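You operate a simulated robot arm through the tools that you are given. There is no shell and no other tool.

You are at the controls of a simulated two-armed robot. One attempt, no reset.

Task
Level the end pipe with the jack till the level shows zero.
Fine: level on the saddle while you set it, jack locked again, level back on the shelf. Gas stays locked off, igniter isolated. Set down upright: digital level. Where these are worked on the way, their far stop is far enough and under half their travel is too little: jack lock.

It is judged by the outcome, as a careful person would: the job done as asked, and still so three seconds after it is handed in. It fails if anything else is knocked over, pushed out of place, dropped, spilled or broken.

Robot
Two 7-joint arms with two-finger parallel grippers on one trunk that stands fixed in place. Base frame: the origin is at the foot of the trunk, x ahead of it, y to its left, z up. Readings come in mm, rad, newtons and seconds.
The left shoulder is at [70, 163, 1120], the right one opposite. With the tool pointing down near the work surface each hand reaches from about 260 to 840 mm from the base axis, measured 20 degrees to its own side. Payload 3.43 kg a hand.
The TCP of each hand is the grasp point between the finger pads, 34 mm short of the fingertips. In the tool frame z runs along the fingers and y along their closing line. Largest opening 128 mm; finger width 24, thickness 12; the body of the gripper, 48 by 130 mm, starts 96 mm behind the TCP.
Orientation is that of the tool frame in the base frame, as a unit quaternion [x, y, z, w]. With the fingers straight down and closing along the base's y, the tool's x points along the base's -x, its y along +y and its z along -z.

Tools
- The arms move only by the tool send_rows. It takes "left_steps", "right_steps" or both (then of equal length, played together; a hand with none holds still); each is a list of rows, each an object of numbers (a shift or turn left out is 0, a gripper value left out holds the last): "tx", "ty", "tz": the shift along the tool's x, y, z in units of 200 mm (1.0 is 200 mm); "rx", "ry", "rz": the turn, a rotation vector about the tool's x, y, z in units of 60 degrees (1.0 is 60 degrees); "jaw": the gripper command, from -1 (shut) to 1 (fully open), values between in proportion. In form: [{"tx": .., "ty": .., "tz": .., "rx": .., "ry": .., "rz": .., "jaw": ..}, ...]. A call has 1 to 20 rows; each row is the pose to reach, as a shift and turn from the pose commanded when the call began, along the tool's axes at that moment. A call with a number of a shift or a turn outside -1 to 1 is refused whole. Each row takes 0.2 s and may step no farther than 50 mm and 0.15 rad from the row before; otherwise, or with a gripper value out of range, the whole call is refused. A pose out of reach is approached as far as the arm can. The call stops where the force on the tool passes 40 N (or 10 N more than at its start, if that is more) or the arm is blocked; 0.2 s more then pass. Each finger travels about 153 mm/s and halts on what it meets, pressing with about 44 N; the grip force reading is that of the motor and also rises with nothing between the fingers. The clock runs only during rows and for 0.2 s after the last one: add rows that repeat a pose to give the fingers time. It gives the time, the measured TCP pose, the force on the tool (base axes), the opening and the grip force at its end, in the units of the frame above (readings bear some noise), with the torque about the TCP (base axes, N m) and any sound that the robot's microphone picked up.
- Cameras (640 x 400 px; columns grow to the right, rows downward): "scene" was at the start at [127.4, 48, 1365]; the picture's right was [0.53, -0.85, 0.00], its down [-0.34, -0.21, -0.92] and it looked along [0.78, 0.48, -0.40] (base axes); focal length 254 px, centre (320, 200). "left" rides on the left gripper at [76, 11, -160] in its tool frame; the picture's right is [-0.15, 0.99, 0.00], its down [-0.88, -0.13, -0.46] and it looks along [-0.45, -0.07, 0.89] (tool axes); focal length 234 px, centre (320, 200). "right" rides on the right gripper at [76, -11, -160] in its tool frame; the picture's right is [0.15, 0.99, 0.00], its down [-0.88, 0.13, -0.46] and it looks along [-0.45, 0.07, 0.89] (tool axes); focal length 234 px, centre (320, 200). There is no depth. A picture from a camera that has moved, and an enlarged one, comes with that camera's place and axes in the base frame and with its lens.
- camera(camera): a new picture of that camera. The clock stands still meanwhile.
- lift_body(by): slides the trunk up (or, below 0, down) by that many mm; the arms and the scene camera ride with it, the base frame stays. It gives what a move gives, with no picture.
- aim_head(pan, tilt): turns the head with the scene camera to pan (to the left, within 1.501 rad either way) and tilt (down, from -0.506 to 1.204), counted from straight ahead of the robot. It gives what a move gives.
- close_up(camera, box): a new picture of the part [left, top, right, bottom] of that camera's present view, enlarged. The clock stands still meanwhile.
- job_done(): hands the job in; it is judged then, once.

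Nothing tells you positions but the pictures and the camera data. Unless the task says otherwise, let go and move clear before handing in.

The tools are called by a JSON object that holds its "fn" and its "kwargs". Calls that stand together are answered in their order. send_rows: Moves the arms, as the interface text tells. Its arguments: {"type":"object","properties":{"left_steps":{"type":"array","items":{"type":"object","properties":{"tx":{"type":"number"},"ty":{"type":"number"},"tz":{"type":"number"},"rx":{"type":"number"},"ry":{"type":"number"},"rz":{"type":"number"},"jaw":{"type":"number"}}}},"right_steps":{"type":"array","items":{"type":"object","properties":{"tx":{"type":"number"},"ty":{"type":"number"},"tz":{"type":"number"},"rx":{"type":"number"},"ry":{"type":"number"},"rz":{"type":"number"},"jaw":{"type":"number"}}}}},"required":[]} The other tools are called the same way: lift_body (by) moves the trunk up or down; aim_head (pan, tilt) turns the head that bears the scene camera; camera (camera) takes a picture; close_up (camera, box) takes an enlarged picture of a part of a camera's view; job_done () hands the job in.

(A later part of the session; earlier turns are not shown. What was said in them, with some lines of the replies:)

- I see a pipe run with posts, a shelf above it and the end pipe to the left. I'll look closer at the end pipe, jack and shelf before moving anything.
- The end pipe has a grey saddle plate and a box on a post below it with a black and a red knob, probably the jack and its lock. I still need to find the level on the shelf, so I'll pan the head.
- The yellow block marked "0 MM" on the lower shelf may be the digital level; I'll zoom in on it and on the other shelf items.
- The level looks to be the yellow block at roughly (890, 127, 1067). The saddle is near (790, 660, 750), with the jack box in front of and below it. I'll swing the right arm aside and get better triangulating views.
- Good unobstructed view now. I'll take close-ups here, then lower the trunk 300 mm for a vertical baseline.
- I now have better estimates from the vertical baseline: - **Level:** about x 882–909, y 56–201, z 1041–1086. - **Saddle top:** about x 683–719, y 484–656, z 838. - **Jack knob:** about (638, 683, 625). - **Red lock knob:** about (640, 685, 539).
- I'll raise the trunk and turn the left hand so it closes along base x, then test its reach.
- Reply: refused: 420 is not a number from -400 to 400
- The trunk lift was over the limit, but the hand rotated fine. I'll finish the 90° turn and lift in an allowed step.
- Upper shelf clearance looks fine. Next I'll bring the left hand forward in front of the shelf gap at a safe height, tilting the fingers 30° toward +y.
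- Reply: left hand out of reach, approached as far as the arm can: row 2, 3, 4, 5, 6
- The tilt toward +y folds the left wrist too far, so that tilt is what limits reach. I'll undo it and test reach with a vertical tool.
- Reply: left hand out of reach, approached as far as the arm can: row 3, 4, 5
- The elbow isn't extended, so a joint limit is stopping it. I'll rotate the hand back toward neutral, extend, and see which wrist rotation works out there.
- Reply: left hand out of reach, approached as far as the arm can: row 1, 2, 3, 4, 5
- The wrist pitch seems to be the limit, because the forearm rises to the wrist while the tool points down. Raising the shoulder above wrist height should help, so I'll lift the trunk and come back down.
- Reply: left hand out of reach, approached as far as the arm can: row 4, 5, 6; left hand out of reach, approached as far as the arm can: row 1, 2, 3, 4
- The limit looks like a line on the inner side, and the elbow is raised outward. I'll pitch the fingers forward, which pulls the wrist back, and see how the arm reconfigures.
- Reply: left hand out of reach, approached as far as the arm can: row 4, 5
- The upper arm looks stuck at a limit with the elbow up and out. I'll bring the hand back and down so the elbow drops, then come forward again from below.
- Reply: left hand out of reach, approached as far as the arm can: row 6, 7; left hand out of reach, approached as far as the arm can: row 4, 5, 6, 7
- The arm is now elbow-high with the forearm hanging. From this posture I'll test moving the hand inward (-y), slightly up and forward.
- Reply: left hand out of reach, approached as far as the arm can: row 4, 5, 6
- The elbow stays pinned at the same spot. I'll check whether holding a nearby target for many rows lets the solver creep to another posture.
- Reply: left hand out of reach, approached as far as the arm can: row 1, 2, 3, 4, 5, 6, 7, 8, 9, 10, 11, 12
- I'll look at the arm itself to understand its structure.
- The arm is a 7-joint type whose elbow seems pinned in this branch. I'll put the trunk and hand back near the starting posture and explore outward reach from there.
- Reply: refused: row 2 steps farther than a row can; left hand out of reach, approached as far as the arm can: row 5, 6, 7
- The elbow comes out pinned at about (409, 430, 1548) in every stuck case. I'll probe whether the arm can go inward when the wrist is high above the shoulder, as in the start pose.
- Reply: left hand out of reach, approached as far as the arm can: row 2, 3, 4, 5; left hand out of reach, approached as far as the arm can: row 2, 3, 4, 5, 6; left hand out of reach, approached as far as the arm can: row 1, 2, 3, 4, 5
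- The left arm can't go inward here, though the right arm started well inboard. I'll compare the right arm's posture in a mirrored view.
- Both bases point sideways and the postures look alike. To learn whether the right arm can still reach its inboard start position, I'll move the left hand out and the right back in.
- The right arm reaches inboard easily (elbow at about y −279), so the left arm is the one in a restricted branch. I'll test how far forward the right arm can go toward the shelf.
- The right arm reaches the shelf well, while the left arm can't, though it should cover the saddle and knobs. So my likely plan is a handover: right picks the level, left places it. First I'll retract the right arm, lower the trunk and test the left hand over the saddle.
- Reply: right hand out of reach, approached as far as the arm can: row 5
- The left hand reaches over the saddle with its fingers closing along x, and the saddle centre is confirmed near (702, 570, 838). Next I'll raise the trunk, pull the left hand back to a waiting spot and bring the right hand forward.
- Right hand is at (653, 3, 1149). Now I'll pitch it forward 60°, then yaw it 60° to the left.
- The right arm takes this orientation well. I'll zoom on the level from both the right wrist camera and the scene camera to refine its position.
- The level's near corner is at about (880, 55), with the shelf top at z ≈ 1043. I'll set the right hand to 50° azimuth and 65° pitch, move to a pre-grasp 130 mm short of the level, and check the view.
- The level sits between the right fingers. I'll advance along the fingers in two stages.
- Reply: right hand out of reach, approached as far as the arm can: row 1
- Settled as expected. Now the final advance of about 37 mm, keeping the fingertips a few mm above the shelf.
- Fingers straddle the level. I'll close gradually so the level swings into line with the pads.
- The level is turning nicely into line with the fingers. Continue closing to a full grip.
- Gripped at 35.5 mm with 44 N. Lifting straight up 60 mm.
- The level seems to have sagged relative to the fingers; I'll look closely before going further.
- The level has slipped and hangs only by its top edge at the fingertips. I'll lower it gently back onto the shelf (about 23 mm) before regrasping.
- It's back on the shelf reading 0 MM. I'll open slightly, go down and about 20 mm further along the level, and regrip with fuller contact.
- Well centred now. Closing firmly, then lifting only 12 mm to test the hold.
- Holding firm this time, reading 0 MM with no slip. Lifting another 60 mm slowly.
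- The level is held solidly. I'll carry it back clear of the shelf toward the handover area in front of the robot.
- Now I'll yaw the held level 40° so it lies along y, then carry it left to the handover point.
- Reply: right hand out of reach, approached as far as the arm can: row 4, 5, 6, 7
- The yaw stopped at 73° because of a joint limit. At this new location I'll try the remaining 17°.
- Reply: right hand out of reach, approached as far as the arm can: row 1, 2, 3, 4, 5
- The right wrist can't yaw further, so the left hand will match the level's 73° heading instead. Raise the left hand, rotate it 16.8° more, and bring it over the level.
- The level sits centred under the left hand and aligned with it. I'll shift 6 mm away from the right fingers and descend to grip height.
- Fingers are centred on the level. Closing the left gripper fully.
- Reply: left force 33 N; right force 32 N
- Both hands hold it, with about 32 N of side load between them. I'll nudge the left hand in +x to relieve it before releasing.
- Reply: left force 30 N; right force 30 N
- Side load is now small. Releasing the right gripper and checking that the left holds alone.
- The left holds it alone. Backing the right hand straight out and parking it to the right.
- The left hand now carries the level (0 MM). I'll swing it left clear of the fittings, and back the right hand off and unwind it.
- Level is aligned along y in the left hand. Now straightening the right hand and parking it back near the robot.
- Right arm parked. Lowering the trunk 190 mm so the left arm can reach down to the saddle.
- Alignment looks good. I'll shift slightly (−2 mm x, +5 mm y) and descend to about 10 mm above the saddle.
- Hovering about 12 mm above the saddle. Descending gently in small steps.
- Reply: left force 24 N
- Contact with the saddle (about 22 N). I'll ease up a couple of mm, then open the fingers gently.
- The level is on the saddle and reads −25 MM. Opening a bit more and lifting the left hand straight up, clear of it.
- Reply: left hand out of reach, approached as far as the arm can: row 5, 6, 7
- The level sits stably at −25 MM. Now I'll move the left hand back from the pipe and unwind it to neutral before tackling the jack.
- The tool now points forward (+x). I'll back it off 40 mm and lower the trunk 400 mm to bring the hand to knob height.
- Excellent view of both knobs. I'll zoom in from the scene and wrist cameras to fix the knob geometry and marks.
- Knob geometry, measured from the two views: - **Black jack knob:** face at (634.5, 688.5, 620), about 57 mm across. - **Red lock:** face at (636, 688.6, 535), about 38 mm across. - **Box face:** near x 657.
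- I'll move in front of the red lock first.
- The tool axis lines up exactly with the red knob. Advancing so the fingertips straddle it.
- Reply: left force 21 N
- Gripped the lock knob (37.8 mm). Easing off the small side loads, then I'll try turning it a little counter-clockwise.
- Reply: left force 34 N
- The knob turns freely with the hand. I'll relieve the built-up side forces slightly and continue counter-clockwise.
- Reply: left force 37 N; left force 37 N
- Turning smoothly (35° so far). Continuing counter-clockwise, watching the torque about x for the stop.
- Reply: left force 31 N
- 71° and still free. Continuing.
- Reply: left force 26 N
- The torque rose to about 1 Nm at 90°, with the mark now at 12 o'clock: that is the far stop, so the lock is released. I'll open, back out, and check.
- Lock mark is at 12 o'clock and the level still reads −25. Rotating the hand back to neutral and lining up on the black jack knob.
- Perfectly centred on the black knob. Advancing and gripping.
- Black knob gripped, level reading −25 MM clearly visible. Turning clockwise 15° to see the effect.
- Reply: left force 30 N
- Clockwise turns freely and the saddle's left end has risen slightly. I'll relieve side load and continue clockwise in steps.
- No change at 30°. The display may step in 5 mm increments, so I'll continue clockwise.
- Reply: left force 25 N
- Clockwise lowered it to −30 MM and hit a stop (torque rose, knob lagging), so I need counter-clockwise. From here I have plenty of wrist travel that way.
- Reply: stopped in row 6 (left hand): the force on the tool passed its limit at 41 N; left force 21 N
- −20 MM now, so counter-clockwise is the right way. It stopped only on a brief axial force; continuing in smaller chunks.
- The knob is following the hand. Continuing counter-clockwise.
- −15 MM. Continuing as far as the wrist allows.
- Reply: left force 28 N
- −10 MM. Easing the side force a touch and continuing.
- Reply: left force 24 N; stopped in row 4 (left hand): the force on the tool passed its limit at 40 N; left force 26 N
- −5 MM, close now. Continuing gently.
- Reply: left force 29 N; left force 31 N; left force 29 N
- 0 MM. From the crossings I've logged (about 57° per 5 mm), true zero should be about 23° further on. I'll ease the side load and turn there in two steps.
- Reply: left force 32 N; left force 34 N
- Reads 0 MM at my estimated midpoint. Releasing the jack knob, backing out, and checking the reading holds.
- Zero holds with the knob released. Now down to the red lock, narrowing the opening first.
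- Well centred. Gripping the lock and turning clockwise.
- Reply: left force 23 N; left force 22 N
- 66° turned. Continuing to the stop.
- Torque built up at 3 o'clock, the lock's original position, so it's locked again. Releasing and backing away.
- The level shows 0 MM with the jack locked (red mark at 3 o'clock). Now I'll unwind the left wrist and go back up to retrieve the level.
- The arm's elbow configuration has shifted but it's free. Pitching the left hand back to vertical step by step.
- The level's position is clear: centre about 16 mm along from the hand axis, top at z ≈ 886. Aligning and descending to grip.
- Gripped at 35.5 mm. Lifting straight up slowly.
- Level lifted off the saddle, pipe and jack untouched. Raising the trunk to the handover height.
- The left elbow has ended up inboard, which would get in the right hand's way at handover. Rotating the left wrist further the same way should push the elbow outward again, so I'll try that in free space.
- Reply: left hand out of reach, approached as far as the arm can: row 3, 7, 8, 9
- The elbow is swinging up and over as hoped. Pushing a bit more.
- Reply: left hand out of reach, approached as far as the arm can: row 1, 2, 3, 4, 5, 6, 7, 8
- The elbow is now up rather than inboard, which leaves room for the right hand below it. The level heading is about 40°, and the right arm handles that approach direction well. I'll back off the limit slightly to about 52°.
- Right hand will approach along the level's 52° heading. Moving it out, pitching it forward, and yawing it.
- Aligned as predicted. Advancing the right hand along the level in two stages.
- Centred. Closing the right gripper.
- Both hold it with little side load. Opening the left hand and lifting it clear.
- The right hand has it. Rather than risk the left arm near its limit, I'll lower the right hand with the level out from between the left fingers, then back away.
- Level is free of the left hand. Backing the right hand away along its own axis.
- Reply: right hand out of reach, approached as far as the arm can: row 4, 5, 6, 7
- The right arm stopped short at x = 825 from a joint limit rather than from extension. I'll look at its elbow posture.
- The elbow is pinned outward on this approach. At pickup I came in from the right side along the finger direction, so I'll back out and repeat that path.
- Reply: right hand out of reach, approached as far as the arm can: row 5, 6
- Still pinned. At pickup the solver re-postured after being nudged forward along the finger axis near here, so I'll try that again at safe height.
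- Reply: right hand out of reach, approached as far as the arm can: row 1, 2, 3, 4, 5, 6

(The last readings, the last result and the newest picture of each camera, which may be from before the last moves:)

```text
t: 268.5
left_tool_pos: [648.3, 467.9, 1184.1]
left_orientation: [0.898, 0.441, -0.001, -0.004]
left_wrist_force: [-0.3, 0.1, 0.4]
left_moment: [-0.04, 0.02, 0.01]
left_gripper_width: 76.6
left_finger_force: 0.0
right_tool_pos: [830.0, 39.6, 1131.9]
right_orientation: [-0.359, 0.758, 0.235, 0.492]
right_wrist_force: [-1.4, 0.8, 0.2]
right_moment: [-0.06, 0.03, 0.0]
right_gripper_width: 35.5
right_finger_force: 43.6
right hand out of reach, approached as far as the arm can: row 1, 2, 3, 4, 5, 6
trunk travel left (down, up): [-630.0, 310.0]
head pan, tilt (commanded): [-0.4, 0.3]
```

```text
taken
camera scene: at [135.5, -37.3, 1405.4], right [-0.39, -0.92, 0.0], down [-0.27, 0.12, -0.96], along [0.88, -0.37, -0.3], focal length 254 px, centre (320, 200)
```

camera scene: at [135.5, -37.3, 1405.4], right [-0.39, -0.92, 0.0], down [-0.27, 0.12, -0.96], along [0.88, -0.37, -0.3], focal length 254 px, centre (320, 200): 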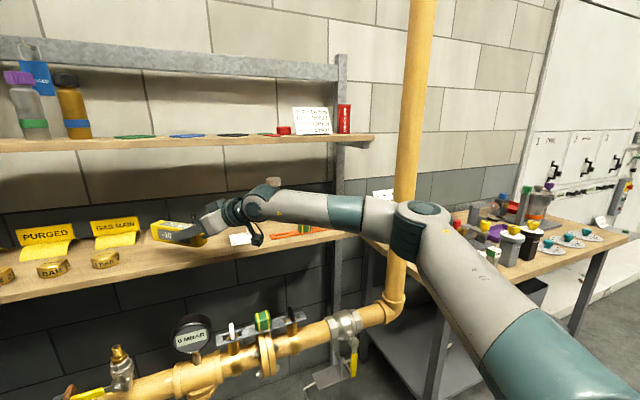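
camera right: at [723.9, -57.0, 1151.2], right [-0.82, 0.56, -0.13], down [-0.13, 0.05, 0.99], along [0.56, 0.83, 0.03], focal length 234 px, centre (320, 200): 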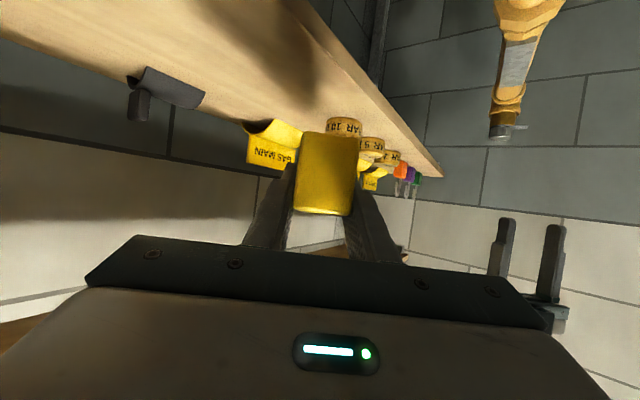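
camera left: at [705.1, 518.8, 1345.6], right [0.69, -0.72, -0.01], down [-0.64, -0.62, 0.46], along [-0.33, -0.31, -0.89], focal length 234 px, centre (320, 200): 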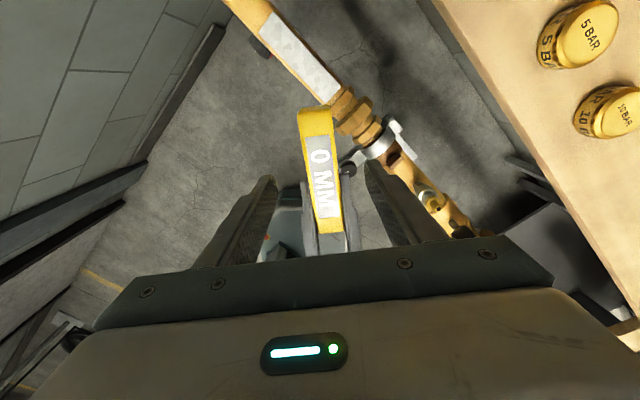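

No luck that way. Turning the heading toward straight ahead should ease the wrist, so I'll back off, yaw the level to about 30°, and approach again.

{"fn": "send_rows", "kwargs": {"right_steps": [{"tx": 0.016, "ty": 0.113, "tz": -0.124}, {"tx": 0.033, "ty": 0.226, "tz": -0.248}, {"tx": 0.05, "ty": 0.339, "tz": -0.372}, {"tx": 0.066, "ty": 0.452, "tz": -0.496}, {"tx": 0.066, "ty": 0.452, "tz": -0.496}]}}

{"fn": "send_rows", "kwargs": {"right_steps": [{"rx": 0.084, "rz": 0.039}, {"rx": 0.168, "rz": 0.078}, {"rx": 0.251, "rz": 0.117}, {"rx": 0.3353, "rz": 0.1564}, {"rx": 0.3353, "rz": 0.1564}]}}

{"fn": "camera", "kwargs": {"camera": "scene"}}

```text
t: 269.7
left_tool_pos: [648.5, 467.3, 1184.6]
left_orientation: [0.898, 0.44, -0.002, -0.003]
left_wrist_force: [-0.4, -0.8, 0.6]
left_moment: [0.0, 0.0, 0.0]
left_gripper_width: 76.9
left_finger_force: 0.1
right_tool_pos: [697.9, 18.8, 1163.2]
right_orientation: [-0.37, 0.758, 0.236, 0.482]
right_wrist_force: [0.4, 0.4, -0.2]
right_moment: [-0.07, 0.02, 0.02]
right_gripper_width: 35.4
right_finger_force: 44.9
trunk travel left (down, up): [-630.0, 310.0]
head pan, tilt (commanded): [-0.4, 0.3]
```

```text
t: 270.9
left_tool_pos: [648.2, 466.4, 1185.8]
left_orientation: [0.898, 0.44, 0.0, -0.004]
left_wrist_force: [0.4, -0.6, 0.2]
left_moment: [0.0, -0.03, -0.01]
left_gripper_width: 76.8
left_finger_force: 0.0
right_tool_pos: [698.3, 18.4, 1164.9]
right_orientation: [-0.218, 0.815, 0.14, 0.519]
right_wrist_force: [0.6, 0.4, 0.0]
right_moment: [-0.05, 0.05, 0.01]
right_gripper_width: 35.5
right_finger_force: 44.5
trunk travel left (down, up): [-630.0, 310.0]
head pan, tilt (commanded): [-0.4, 0.3]
```

```text
taken
camera scene: at [135.4, -37.9, 1405.4], right [-0.39, -0.92, 0.0], down [-0.27, 0.12, -0.96], along [0.88, -0.37, -0.3], focal length 254 px, centre (320, 200)
```

scene: 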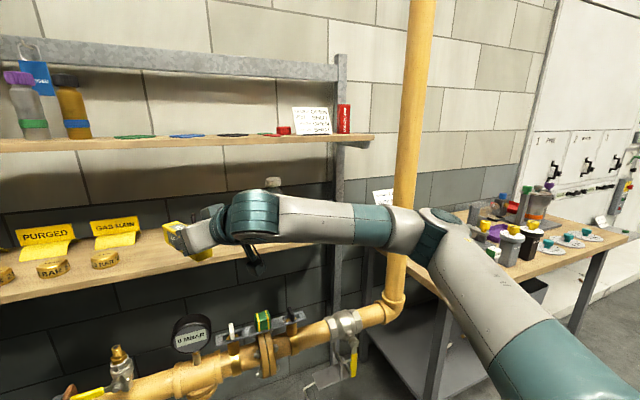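

Heading is now 30°. Approaching a hover point above a clear area of the shelf.

{"fn": "send_rows", "kwargs": {"right_steps": [{"tx": -0.046, "ty": -0.02, "tz": 0.166}, {"tx": -0.093, "ty": -0.04, "tz": 0.333}, {"tx": -0.139, "ty": -0.06, "tz": 0.499}, {"tx": -0.185, "ty": -0.08, "tz": 0.666}, {"tx": -0.232, "ty": -0.1, "tz": 0.832}, {"tx": -0.278, "ty": -0.12, "tz": 0.998}, {"tx": -0.278, "ty": -0.12, "tz": 0.998}]}}

{"fn": "camera", "kwargs": {"camera": "scene"}}

{"fn": "camera", "kwargs": {"camera": "right"}}

```text
t: 272.5
left_tool_pos: [647.6, 466.7, 1184.9]
left_orientation: [0.898, 0.44, -0.001, -0.004]
left_wrist_force: [-0.3, -0.2, -0.2]
left_moment: [0.01, -0.03, 0.0]
left_gripper_width: 76.7
left_finger_force: 0.0
right_tool_pos: [883.5, 100.9, 1133.6]
right_orientation: [-0.218, 0.815, 0.139, 0.519]
right_wrist_force: [-0.6, -0.2, -0.1]
right_moment: [-0.04, 0.06, 0.0]
right_gripper_width: 35.4
right_finger_force: 44.1
trunk travel left (down, up): [-630.0, 310.0]
head pan, tilt (commanded): [-0.4, 0.3]
```

```text
taken
camera scene: at [135.0, -38.1, 1405.5], right [-0.39, -0.92, 0.0], down [-0.27, 0.12, -0.96], along [0.88, -0.37, -0.3], focal length 254 px, centre (320, 200)
```

scene: 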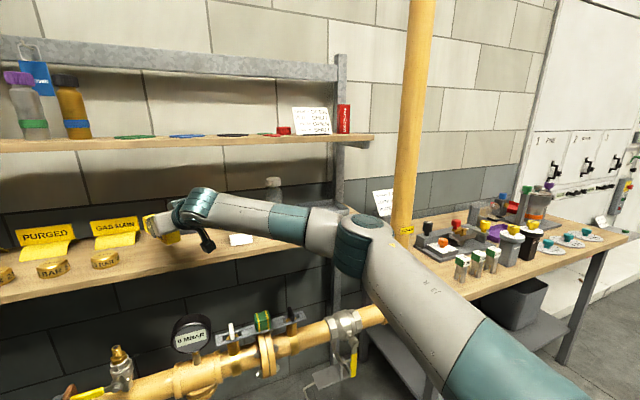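

```text
taken
camera right: at [735.7, 2.6, 1131.2], right [-0.55, 0.83, -0.13], down [-0.1, 0.09, 0.99], along [0.83, 0.56, 0.03], focal length 234 px, centre (320, 200)
```

right: 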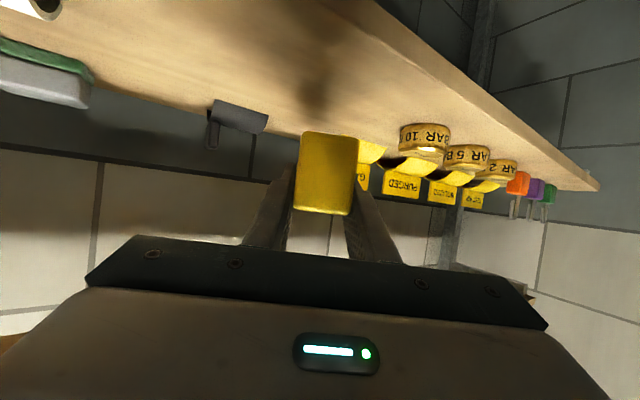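

Reached. I'll view it from a better angle before lowering.

{"fn": "aim_head", "kwargs": {"pan": 0.15, "tilt": 0.35}}

{"fn": "camera", "kwargs": {"camera": "scene"}}

{"fn": "close_up", "kwargs": {"camera": "scene", "box": [220, 130, 380, 230]}}

```text
t: 273.4
left_tool_pos: [648.0, 468.2, 1186.2]
left_orientation: [0.898, 0.439, -0.002, -0.005]
left_wrist_force: [-0.2, 0.1, 0.8]
left_moment: [-0.02, 0.0, -0.04]
left_gripper_width: 77.0
left_finger_force: 0.1
right_tool_pos: [884.0, 99.8, 1131.6]
right_orientation: [-0.218, 0.814, 0.139, 0.52]
right_wrist_force: [0.0, 1.1, -0.8]
right_moment: [-0.07, 0.08, 0.02]
right_gripper_width: 35.7
right_finger_force: 44.1
trunk travel left (down, up): [-630.0, 310.0]
head pan, tilt (commanded): [0.15, 0.351]
```

```text
taken
camera scene: at [141.5, 12.9, 1400.7], right [0.15, -0.99, 0.0], down [-0.34, -0.05, -0.94], along [0.93, 0.14, -0.34], focal length 254 px, centre (320, 200)
```

scene: 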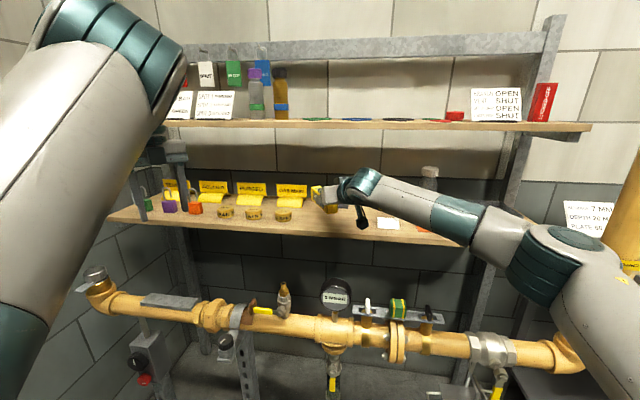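

```text
4.00 times, centred on (300, 180) of scene
camera zoom: at [141.5, 12.9, 1400.7], right [0.15, -0.99, 0.0], down [-0.34, -0.05, -0.94], along [0.93, 0.14, -0.34], focal length 1018 px, centre (400, 280)
```

zoom: 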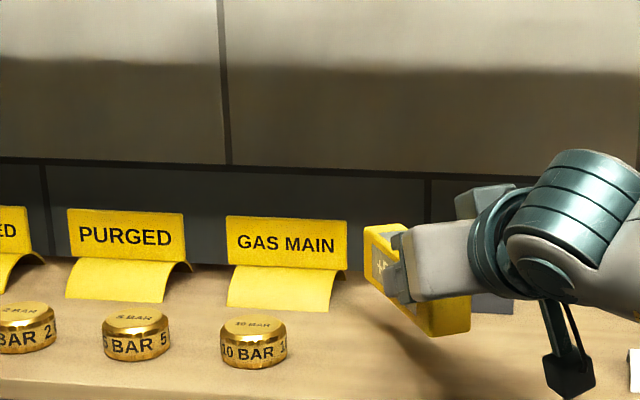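

Clear space below. Lowering to just above the shelf, then gently to contact.

{"fn": "send_rows", "kwargs": {"right_steps": [{"tx": 0.05, "ty": -0.003, "tz": 0.028}, {"tx": 0.1, "ty": -0.006, "tz": 0.056}, {"tx": 0.15, "ty": -0.01, "tz": 0.084}, {"tx": 0.2, "ty": -0.01, "tz": 0.112}, {"tx": 0.2, "ty": -0.01, "tz": 0.112}]}}

{"fn": "close_up", "kwargs": {"camera": "scene", "box": [260, 160, 420, 260]}}

{"fn": "camera", "kwargs": {"camera": "right"}}

```text
t: 274.6
left_tool_pos: [647.7, 467.7, 1186.5]
left_orientation: [0.898, 0.44, -0.001, -0.004]
left_wrist_force: [0.0, 0.1, -1.1]
left_moment: [-0.01, 0.01, 0.01]
left_gripper_width: 76.8
left_finger_force: 0.0
right_tool_pos: [888.8, 101.3, 1087.3]
right_orientation: [-0.218, 0.815, 0.139, 0.519]
right_wrist_force: [-0.1, -0.9, -1.0]
right_moment: [-0.04, 0.07, -0.01]
right_gripper_width: 35.6
right_finger_force: 43.5
trunk travel left (down, up): [-630.0, 310.0]
head pan, tilt (commanded): [0.15, 0.351]
```

```text
4.00 times, centred on (340, 210) of scene
camera zoom: at [141.3, 13.0, 1400.8], right [0.15, -0.99, 0.0], down [-0.34, -0.05, -0.94], along [0.93, 0.14, -0.34], focal length 1018 px, centre (240, 160)
```

zoom: 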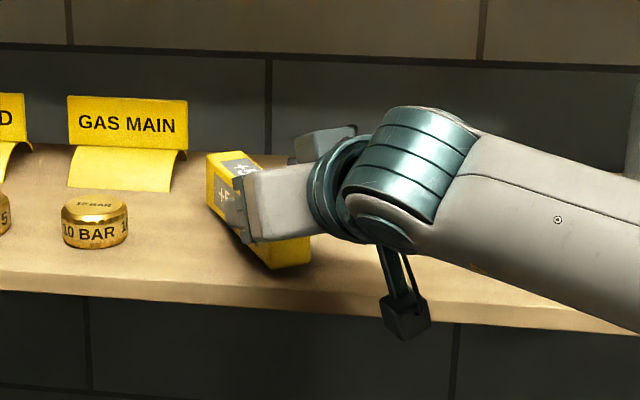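

```text
taken
camera right: at [740.5, 3.6, 1085.5], right [-0.55, 0.83, -0.13], down [-0.1, 0.09, 0.99], along [0.83, 0.56, 0.03], focal length 234 px, centre (320, 200)
```

right: 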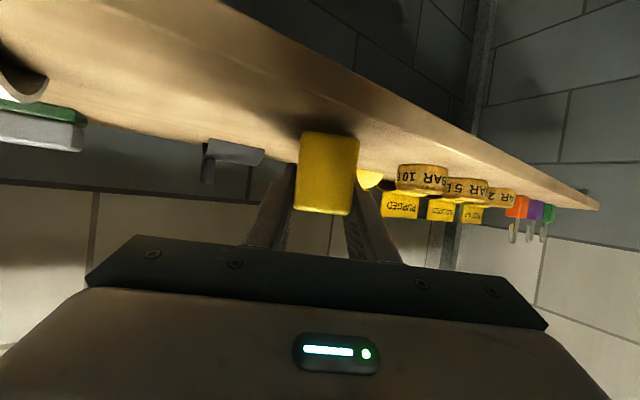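

{"fn": "send_rows", "kwargs": {"right_steps": [{"tx": 0.009, "tz": 0.0042}, {"tx": 0.018, "tz": 0.0085}, {"tx": 0.027, "tz": 0.0127}, {"tx": 0.036, "tz": 0.0169}, {"tx": 0.043, "tz": 0.02}, {"tx": 0.043, "tz": 0.02}]}}

```text
t: 276.0
left_tool_pos: [648.0, 465.6, 1186.4]
left_orientation: [0.898, 0.44, -0.001, -0.004]
left_wrist_force: [-0.3, -0.2, -0.2]
left_moment: [-0.01, 0.03, 0.01]
left_gripper_width: 77.0
left_finger_force: 0.1
right_tool_pos: [888.2, 100.9, 1077.8]
right_orientation: [-0.217, 0.814, 0.139, 0.52]
right_wrist_force: [0.7, -0.3, 2.4]
right_moment: [0.17, -0.38, -0.1]
right_gripper_width: 35.3
right_finger_force: 43.8
trunk travel left (down, up): [-630.0, 310.0]
head pan, tilt (commanded): [0.15, 0.351]
```

Light contact. One more small step to seat it flat, then check.

{"fn": "send_rows", "kwargs": {"right_steps": [{"tx": 0.007, "tz": 0.0033}, {"tx": 0.007, "tz": 0.0033}]}}

{"fn": "close_up", "kwargs": {"camera": "scene", "box": [290, 180, 370, 230]}}

{"fn": "close_up", "kwargs": {"camera": "right", "box": [240, 60, 440, 230]}}

```text
t: 276.6
left_tool_pos: [648.3, 467.5, 1186.0]
left_orientation: [0.898, 0.44, -0.001, -0.004]
left_wrist_force: [-0.3, 0.4, 0.6]
left_moment: [-0.01, 0.0, 0.0]
left_gripper_width: 76.8
left_finger_force: 0.1
right_tool_pos: [888.5, 99.5, 1078.7]
right_orientation: [-0.218, 0.814, 0.139, 0.521]
right_wrist_force: [4.4, 0.5, 9.8]
right_moment: [0.63, -1.14, -0.26]
right_gripper_width: 35.5
right_finger_force: 43.6
trunk travel left (down, up): [-630.0, 310.0]
head pan, tilt (commanded): [0.15, 0.351]
```

```text
8.00 times, centred on (330, 205) of scene
camera zoom: at [140.4, 12.7, 1401.0], right [0.15, -0.99, 0.0], down [-0.34, -0.05, -0.94], along [0.93, 0.14, -0.34], focal length 2035 px, centre (240, 160)
```

zoom: 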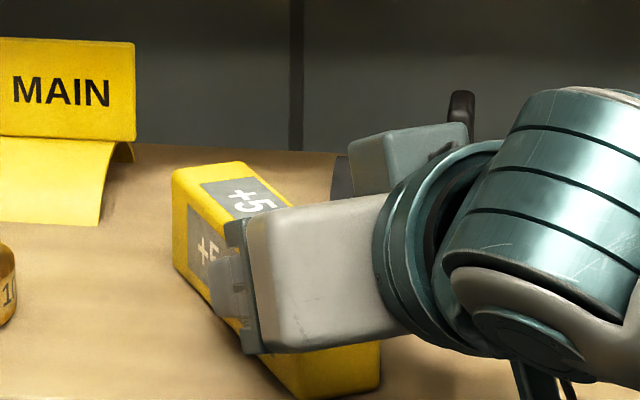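

```text
2.35 times, centred on (340, 145) of right
camera zoom: at [740.2, 3.6, 1075.7], right [-0.55, 0.83, -0.13], down [-0.1, 0.09, 0.99], along [0.83, 0.56, 0.04], focal length 551 px, centre (273, 329)
```

zoom: 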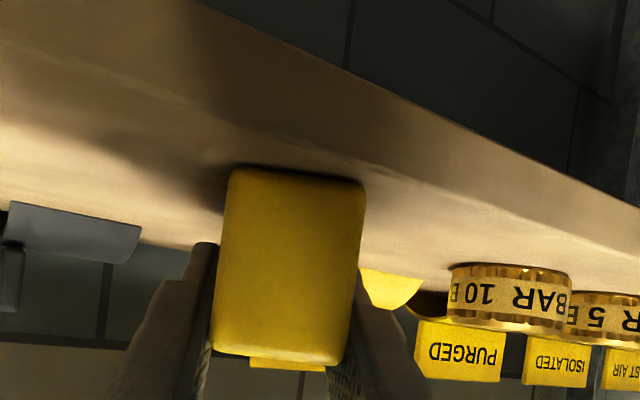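

{"fn": "close_up", "kwargs": {"camera": "scene", "box": [270, 190, 400, 271]}}

```text
4.92 times, centred on (335, 230) of scene
camera zoom: at [140.4, 12.7, 1401.0], right [0.15, -0.99, 0.0], down [-0.34, -0.05, -0.94], along [0.93, 0.14, -0.34], focal length 1252 px, centre (246, 50)
```

zoom: 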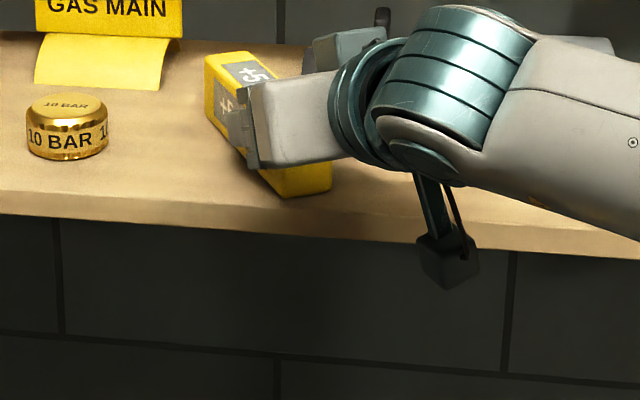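

There's about 13 mm margin to the shelf edge and it's stable. Opening the right hand gently.

{"fn": "send_rows", "kwargs": {"right_steps": [{"tx": -0.004, "tz": -0.002, "jaw": -1.0}, {"tx": -0.004, "tz": -0.002, "jaw": -0.42}, {"tx": -0.004, "tz": -0.002, "jaw": -0.38}, {"tx": -0.004, "tz": -0.002, "jaw": -0.3}, {"tx": -0.004, "tz": -0.002, "jaw": -0.15}, {"tx": -0.004, "tz": -0.002, "jaw": -0.15}]}}

{"fn": "close_up", "kwargs": {"camera": "scene", "box": [270, 190, 400, 271]}}

{"fn": "close_up", "kwargs": {"camera": "right", "box": [240, 60, 440, 230]}}

```text
t: 278.0
left_tool_pos: [647.3, 466.9, 1185.5]
left_orientation: [0.898, 0.44, -0.001, -0.004]
left_wrist_force: [0.3, 0.8, 0.4]
left_moment: [-0.04, -0.01, -0.02]
left_gripper_width: 76.8
left_finger_force: 0.1
right_tool_pos: [888.7, 101.5, 1076.9]
right_orientation: [-0.218, 0.815, 0.139, 0.519]
right_wrist_force: [-0.2, 0.2, -0.6]
right_moment: [-0.02, -0.02, 0.05]
right_gripper_width: 54.3
right_finger_force: 0.1
trunk travel left (down, up): [-630.0, 310.0]
head pan, tilt (commanded): [0.15, 0.351]
```

```text
4.92 times, centred on (335, 230) of scene
camera zoom: at [141.2, 13.0, 1400.8], right [0.15, -0.99, 0.0], down [-0.34, -0.05, -0.94], along [0.93, 0.14, -0.34], focal length 1252 px, centre (246, 50)
```

zoom: 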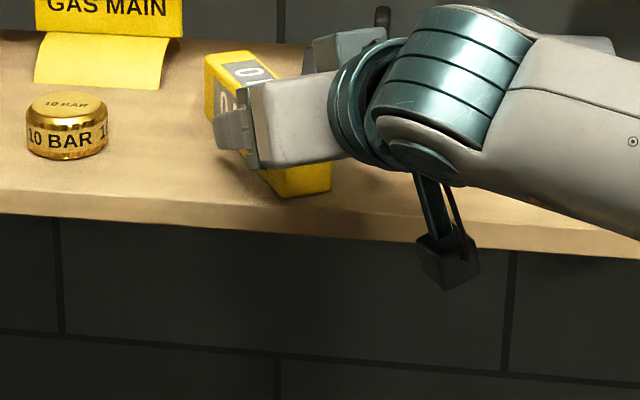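

```text
2.35 times, centred on (340, 145) of right
camera zoom: at [740.2, 3.8, 1075.2], right [-0.55, 0.83, -0.13], down [-0.1, 0.09, 0.99], along [0.83, 0.56, 0.03], focal length 551 px, centre (273, 329)
```

zoom: 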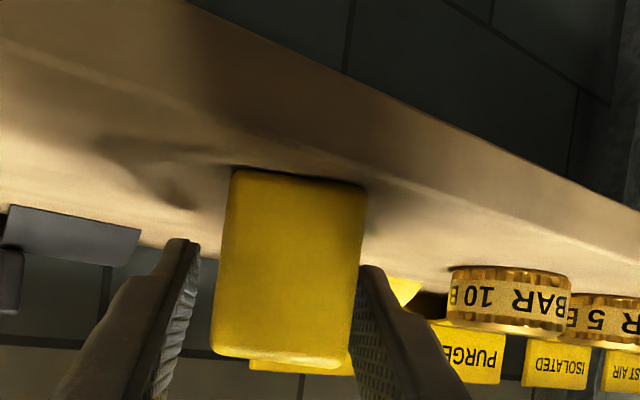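

It rests flat on the shelf, reading 0. Opening a little more and retreating along the finger axis.

{"fn": "send_rows", "kwargs": {"right_steps": [{"jaw": 0.0}, {"jaw": 0.1}, {"tz": -0.1, "jaw": 0.1}, {"tz": -0.25, "jaw": 0.1}, {"tz": -0.45, "jaw": 0.1}, {"tz": -0.65, "jaw": 0.1}, {"tz": -0.85, "jaw": 0.1}, {"tz": -0.85, "jaw": 0.1}]}}

{"fn": "close_up", "kwargs": {"camera": "scene", "box": [240, 170, 400, 270]}}

{"fn": "camera", "kwargs": {"camera": "right"}}

```text
t: 279.8
left_tool_pos: [649.1, 468.0, 1185.1]
left_orientation: [0.898, 0.44, -0.001, -0.004]
left_wrist_force: [-0.3, 0.4, 1.0]
left_moment: [0.02, 0.03, 0.04]
left_gripper_width: 76.7
left_finger_force: 0.1
right_tool_pos: [757.5, 23.6, 1147.9]
right_orientation: [-0.218, 0.815, 0.138, 0.519]
right_wrist_force: [0.0, -0.2, -0.5]
right_moment: [0.04, -0.04, 0.03]
right_gripper_width: 70.5
right_finger_force: 0.0
trunk travel left (down, up): [-630.0, 310.0]
head pan, tilt (commanded): [0.15, 0.351]
```

```text
4.00 times, centred on (320, 220) of scene
camera zoom: at [141.9, 13.7, 1400.7], right [0.15, -0.99, 0.0], down [-0.34, -0.05, -0.94], along [0.93, 0.14, -0.34], focal length 1018 px, centre (320, 120)
```

zoom: 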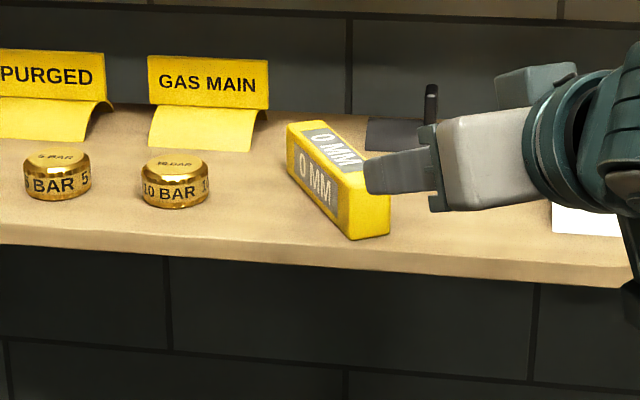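

```text
taken
camera right: at [608.0, -74.2, 1146.4], right [-0.55, 0.83, -0.13], down [-0.1, 0.09, 0.99], along [0.83, 0.55, 0.03], focal length 234 px, centre (320, 200)
```

right: 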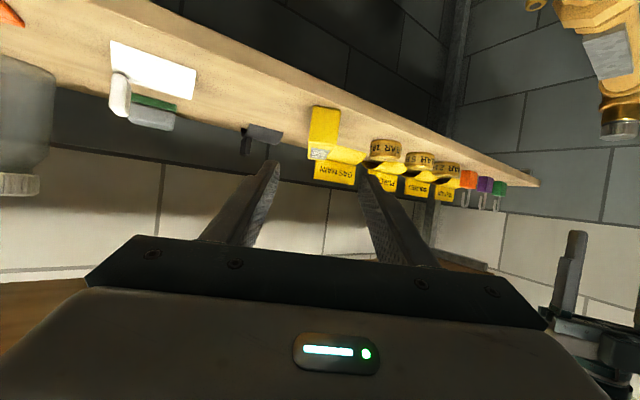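

The level stands upright on the shelf at 0 MM with its neighbours undisturbed. Moving both hands clear.

{"fn": "send_rows", "kwargs": {"left_steps": [{"tx": -0.074, "ty": -0.095}, {"tx": -0.147, "ty": -0.19}, {"tx": -0.22, "ty": -0.284}, {"tx": -0.294, "ty": -0.379}, {"tx": -0.368, "ty": -0.474}, {"tx": -0.368, "ty": -0.474}], "right_steps": [{"tx": 0.068, "ty": 0.023, "tz": -0.145}, {"tx": 0.135, "ty": 0.046, "tz": -0.29}, {"tx": 0.203, "ty": 0.069, "tz": -0.435}, {"tx": 0.27, "ty": 0.092, "tz": -0.58}, {"tx": 0.338, "ty": 0.115, "tz": -0.725}, {"tx": 0.338, "ty": 0.115, "tz": -0.725}]}}

{"fn": "aim_head", "kwargs": {"pan": 0.45, "tilt": 0.45}}

{"fn": "camera", "kwargs": {"camera": "scene"}}

```text
t: 281.2
left_tool_pos: [528.3, 468.6, 1184.3]
left_orientation: [0.898, 0.44, -0.002, -0.005]
left_wrist_force: [-0.2, -0.4, 1.2]
left_moment: [-0.01, 0.07, -0.02]
left_gripper_width: 76.9
left_finger_force: 0.0
right_tool_pos: [606.5, -38.1, 1147.3]
right_orientation: [-0.218, 0.816, 0.139, 0.518]
right_wrist_force: [-0.6, -0.5, 0.0]
right_moment: [0.01, 0.01, 0.03]
right_gripper_width: 70.1
right_finger_force: 0.0
trunk travel left (down, up): [-630.0, 310.0]
head pan, tilt (commanded): [0.15, 0.351]
```

```text
t: 282.0
left_tool_pos: [526.7, 469.8, 1186.4]
left_orientation: [0.898, 0.44, -0.002, -0.004]
left_wrist_force: [-0.4, 0.1, 1.0]
left_moment: [-0.02, -0.03, 0.02]
left_gripper_width: 76.7
left_finger_force: 0.0
right_tool_pos: [605.2, -37.8, 1147.9]
right_orientation: [-0.218, 0.815, 0.139, 0.519]
right_wrist_force: [-0.6, 0.2, -0.6]
right_moment: [0.0, 0.01, 0.0]
right_gripper_width: 70.2
right_finger_force: 0.0
trunk travel left (down, up): [-630.0, 310.0]
head pan, tilt (commanded): [0.45, 0.45]
```

```text
taken
camera scene: at [131.5, 38.8, 1391.6], right [0.43, -0.9, 0.0], down [-0.39, -0.19, -0.9], along [0.81, 0.39, -0.43], focal length 254 px, centre (320, 200)
```

scene: 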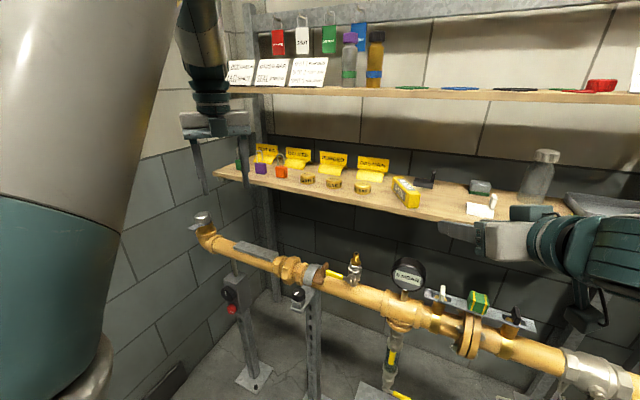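

Everything looks in order. One final close check of the jack knobs, saddle and shelf before handing in.

{"fn": "close_up", "kwargs": {"camera": "scene", "box": [180, 200, 340, 320]}}

{"fn": "close_up", "kwargs": {"camera": "scene", "box": [230, 130, 430, 255]}}

{"fn": "close_up", "kwargs": {"camera": "scene", "box": [300, 230, 540, 380]}}

```text
3.33 times, centred on (260, 260) of scene
camera zoom: at [131.5, 38.8, 1391.6], right [0.43, -0.9, 0.0], down [-0.39, -0.19, -0.9], along [0.81, 0.39, -0.43], focal length 848 px, centre (520, 0)
```

zoom: 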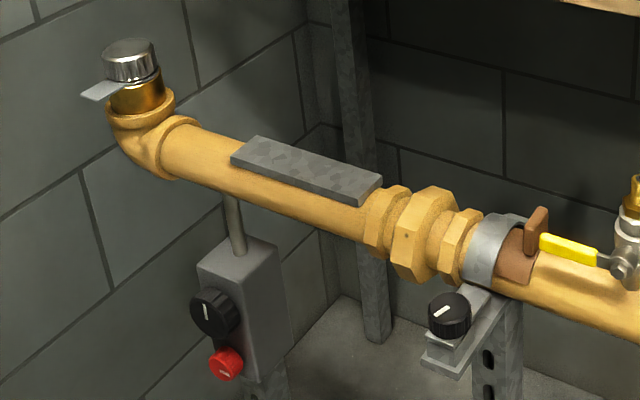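

```text
3.20 times, centred on (330, 192) of scene
camera zoom: at [131.5, 38.8, 1391.6], right [0.43, -0.9, 0.0], down [-0.39, -0.19, -0.9], along [0.81, 0.39, -0.43], focal length 814 px, centre (288, 224)
```

zoom: 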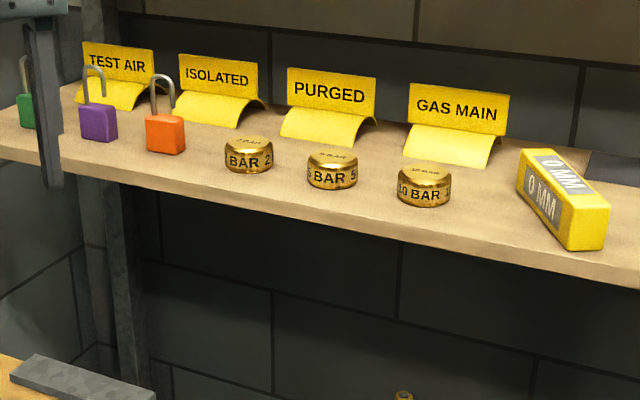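

```text
2.67 times, centred on (420, 305) of scene
camera zoom: at [131.5, 38.8, 1391.6], right [0.43, -0.9, 0.0], down [-0.39, -0.19, -0.9], along [0.81, 0.39, -0.43], focal length 678 px, centre (53, -80)
```

zoom: 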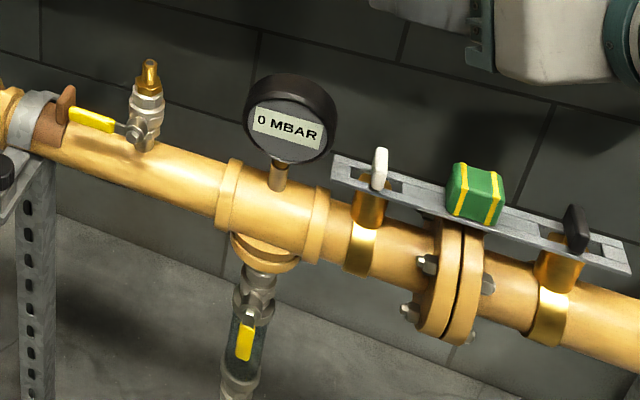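

The end pipe read 0 MM on the saddle and the jack is locked again, with the red mark back at 3 o'clock. The level is upright on the shelf reading 0 MM, the gas and igniter controls were not touched, and both hands are clear, so I'm handing in.

{"fn": "job_done", "kwargs": {}}

```text
The job is handed in.
```

The end pipe is levelled: the digital level read 0 MM on the saddle and still read 0 after I locked the jack again. The job is handed in.

- **Jack:** it started at −25 MM. I released the red lock to its far stop and set the black knob to zero. I then turned the lock back to its stop at the 3 o'clock mark where it started. A first turn the wrong way briefly took the reading to −30 MM.
- **Setting accuracy:** the display steps in 5 mm, so I set the knob to my estimate of the middle of the zero band. I did not go on to find where it flips to +5.
- **Level:** it is back on the shelf, upright and reading 0 MM. It sits turned about 60° from how it was, roughly 25 mm further back, with about 13 mm to spare at the front edge.
- **Slip on the way:** on the first lift from the shelf the level slipped in the right gripper. I set it back down and took a better grip. It was not dropped and nothing else moved.
- **Gas and igniter:** I touched none of those controls, and everything else looked undisturbed in the final pictures.
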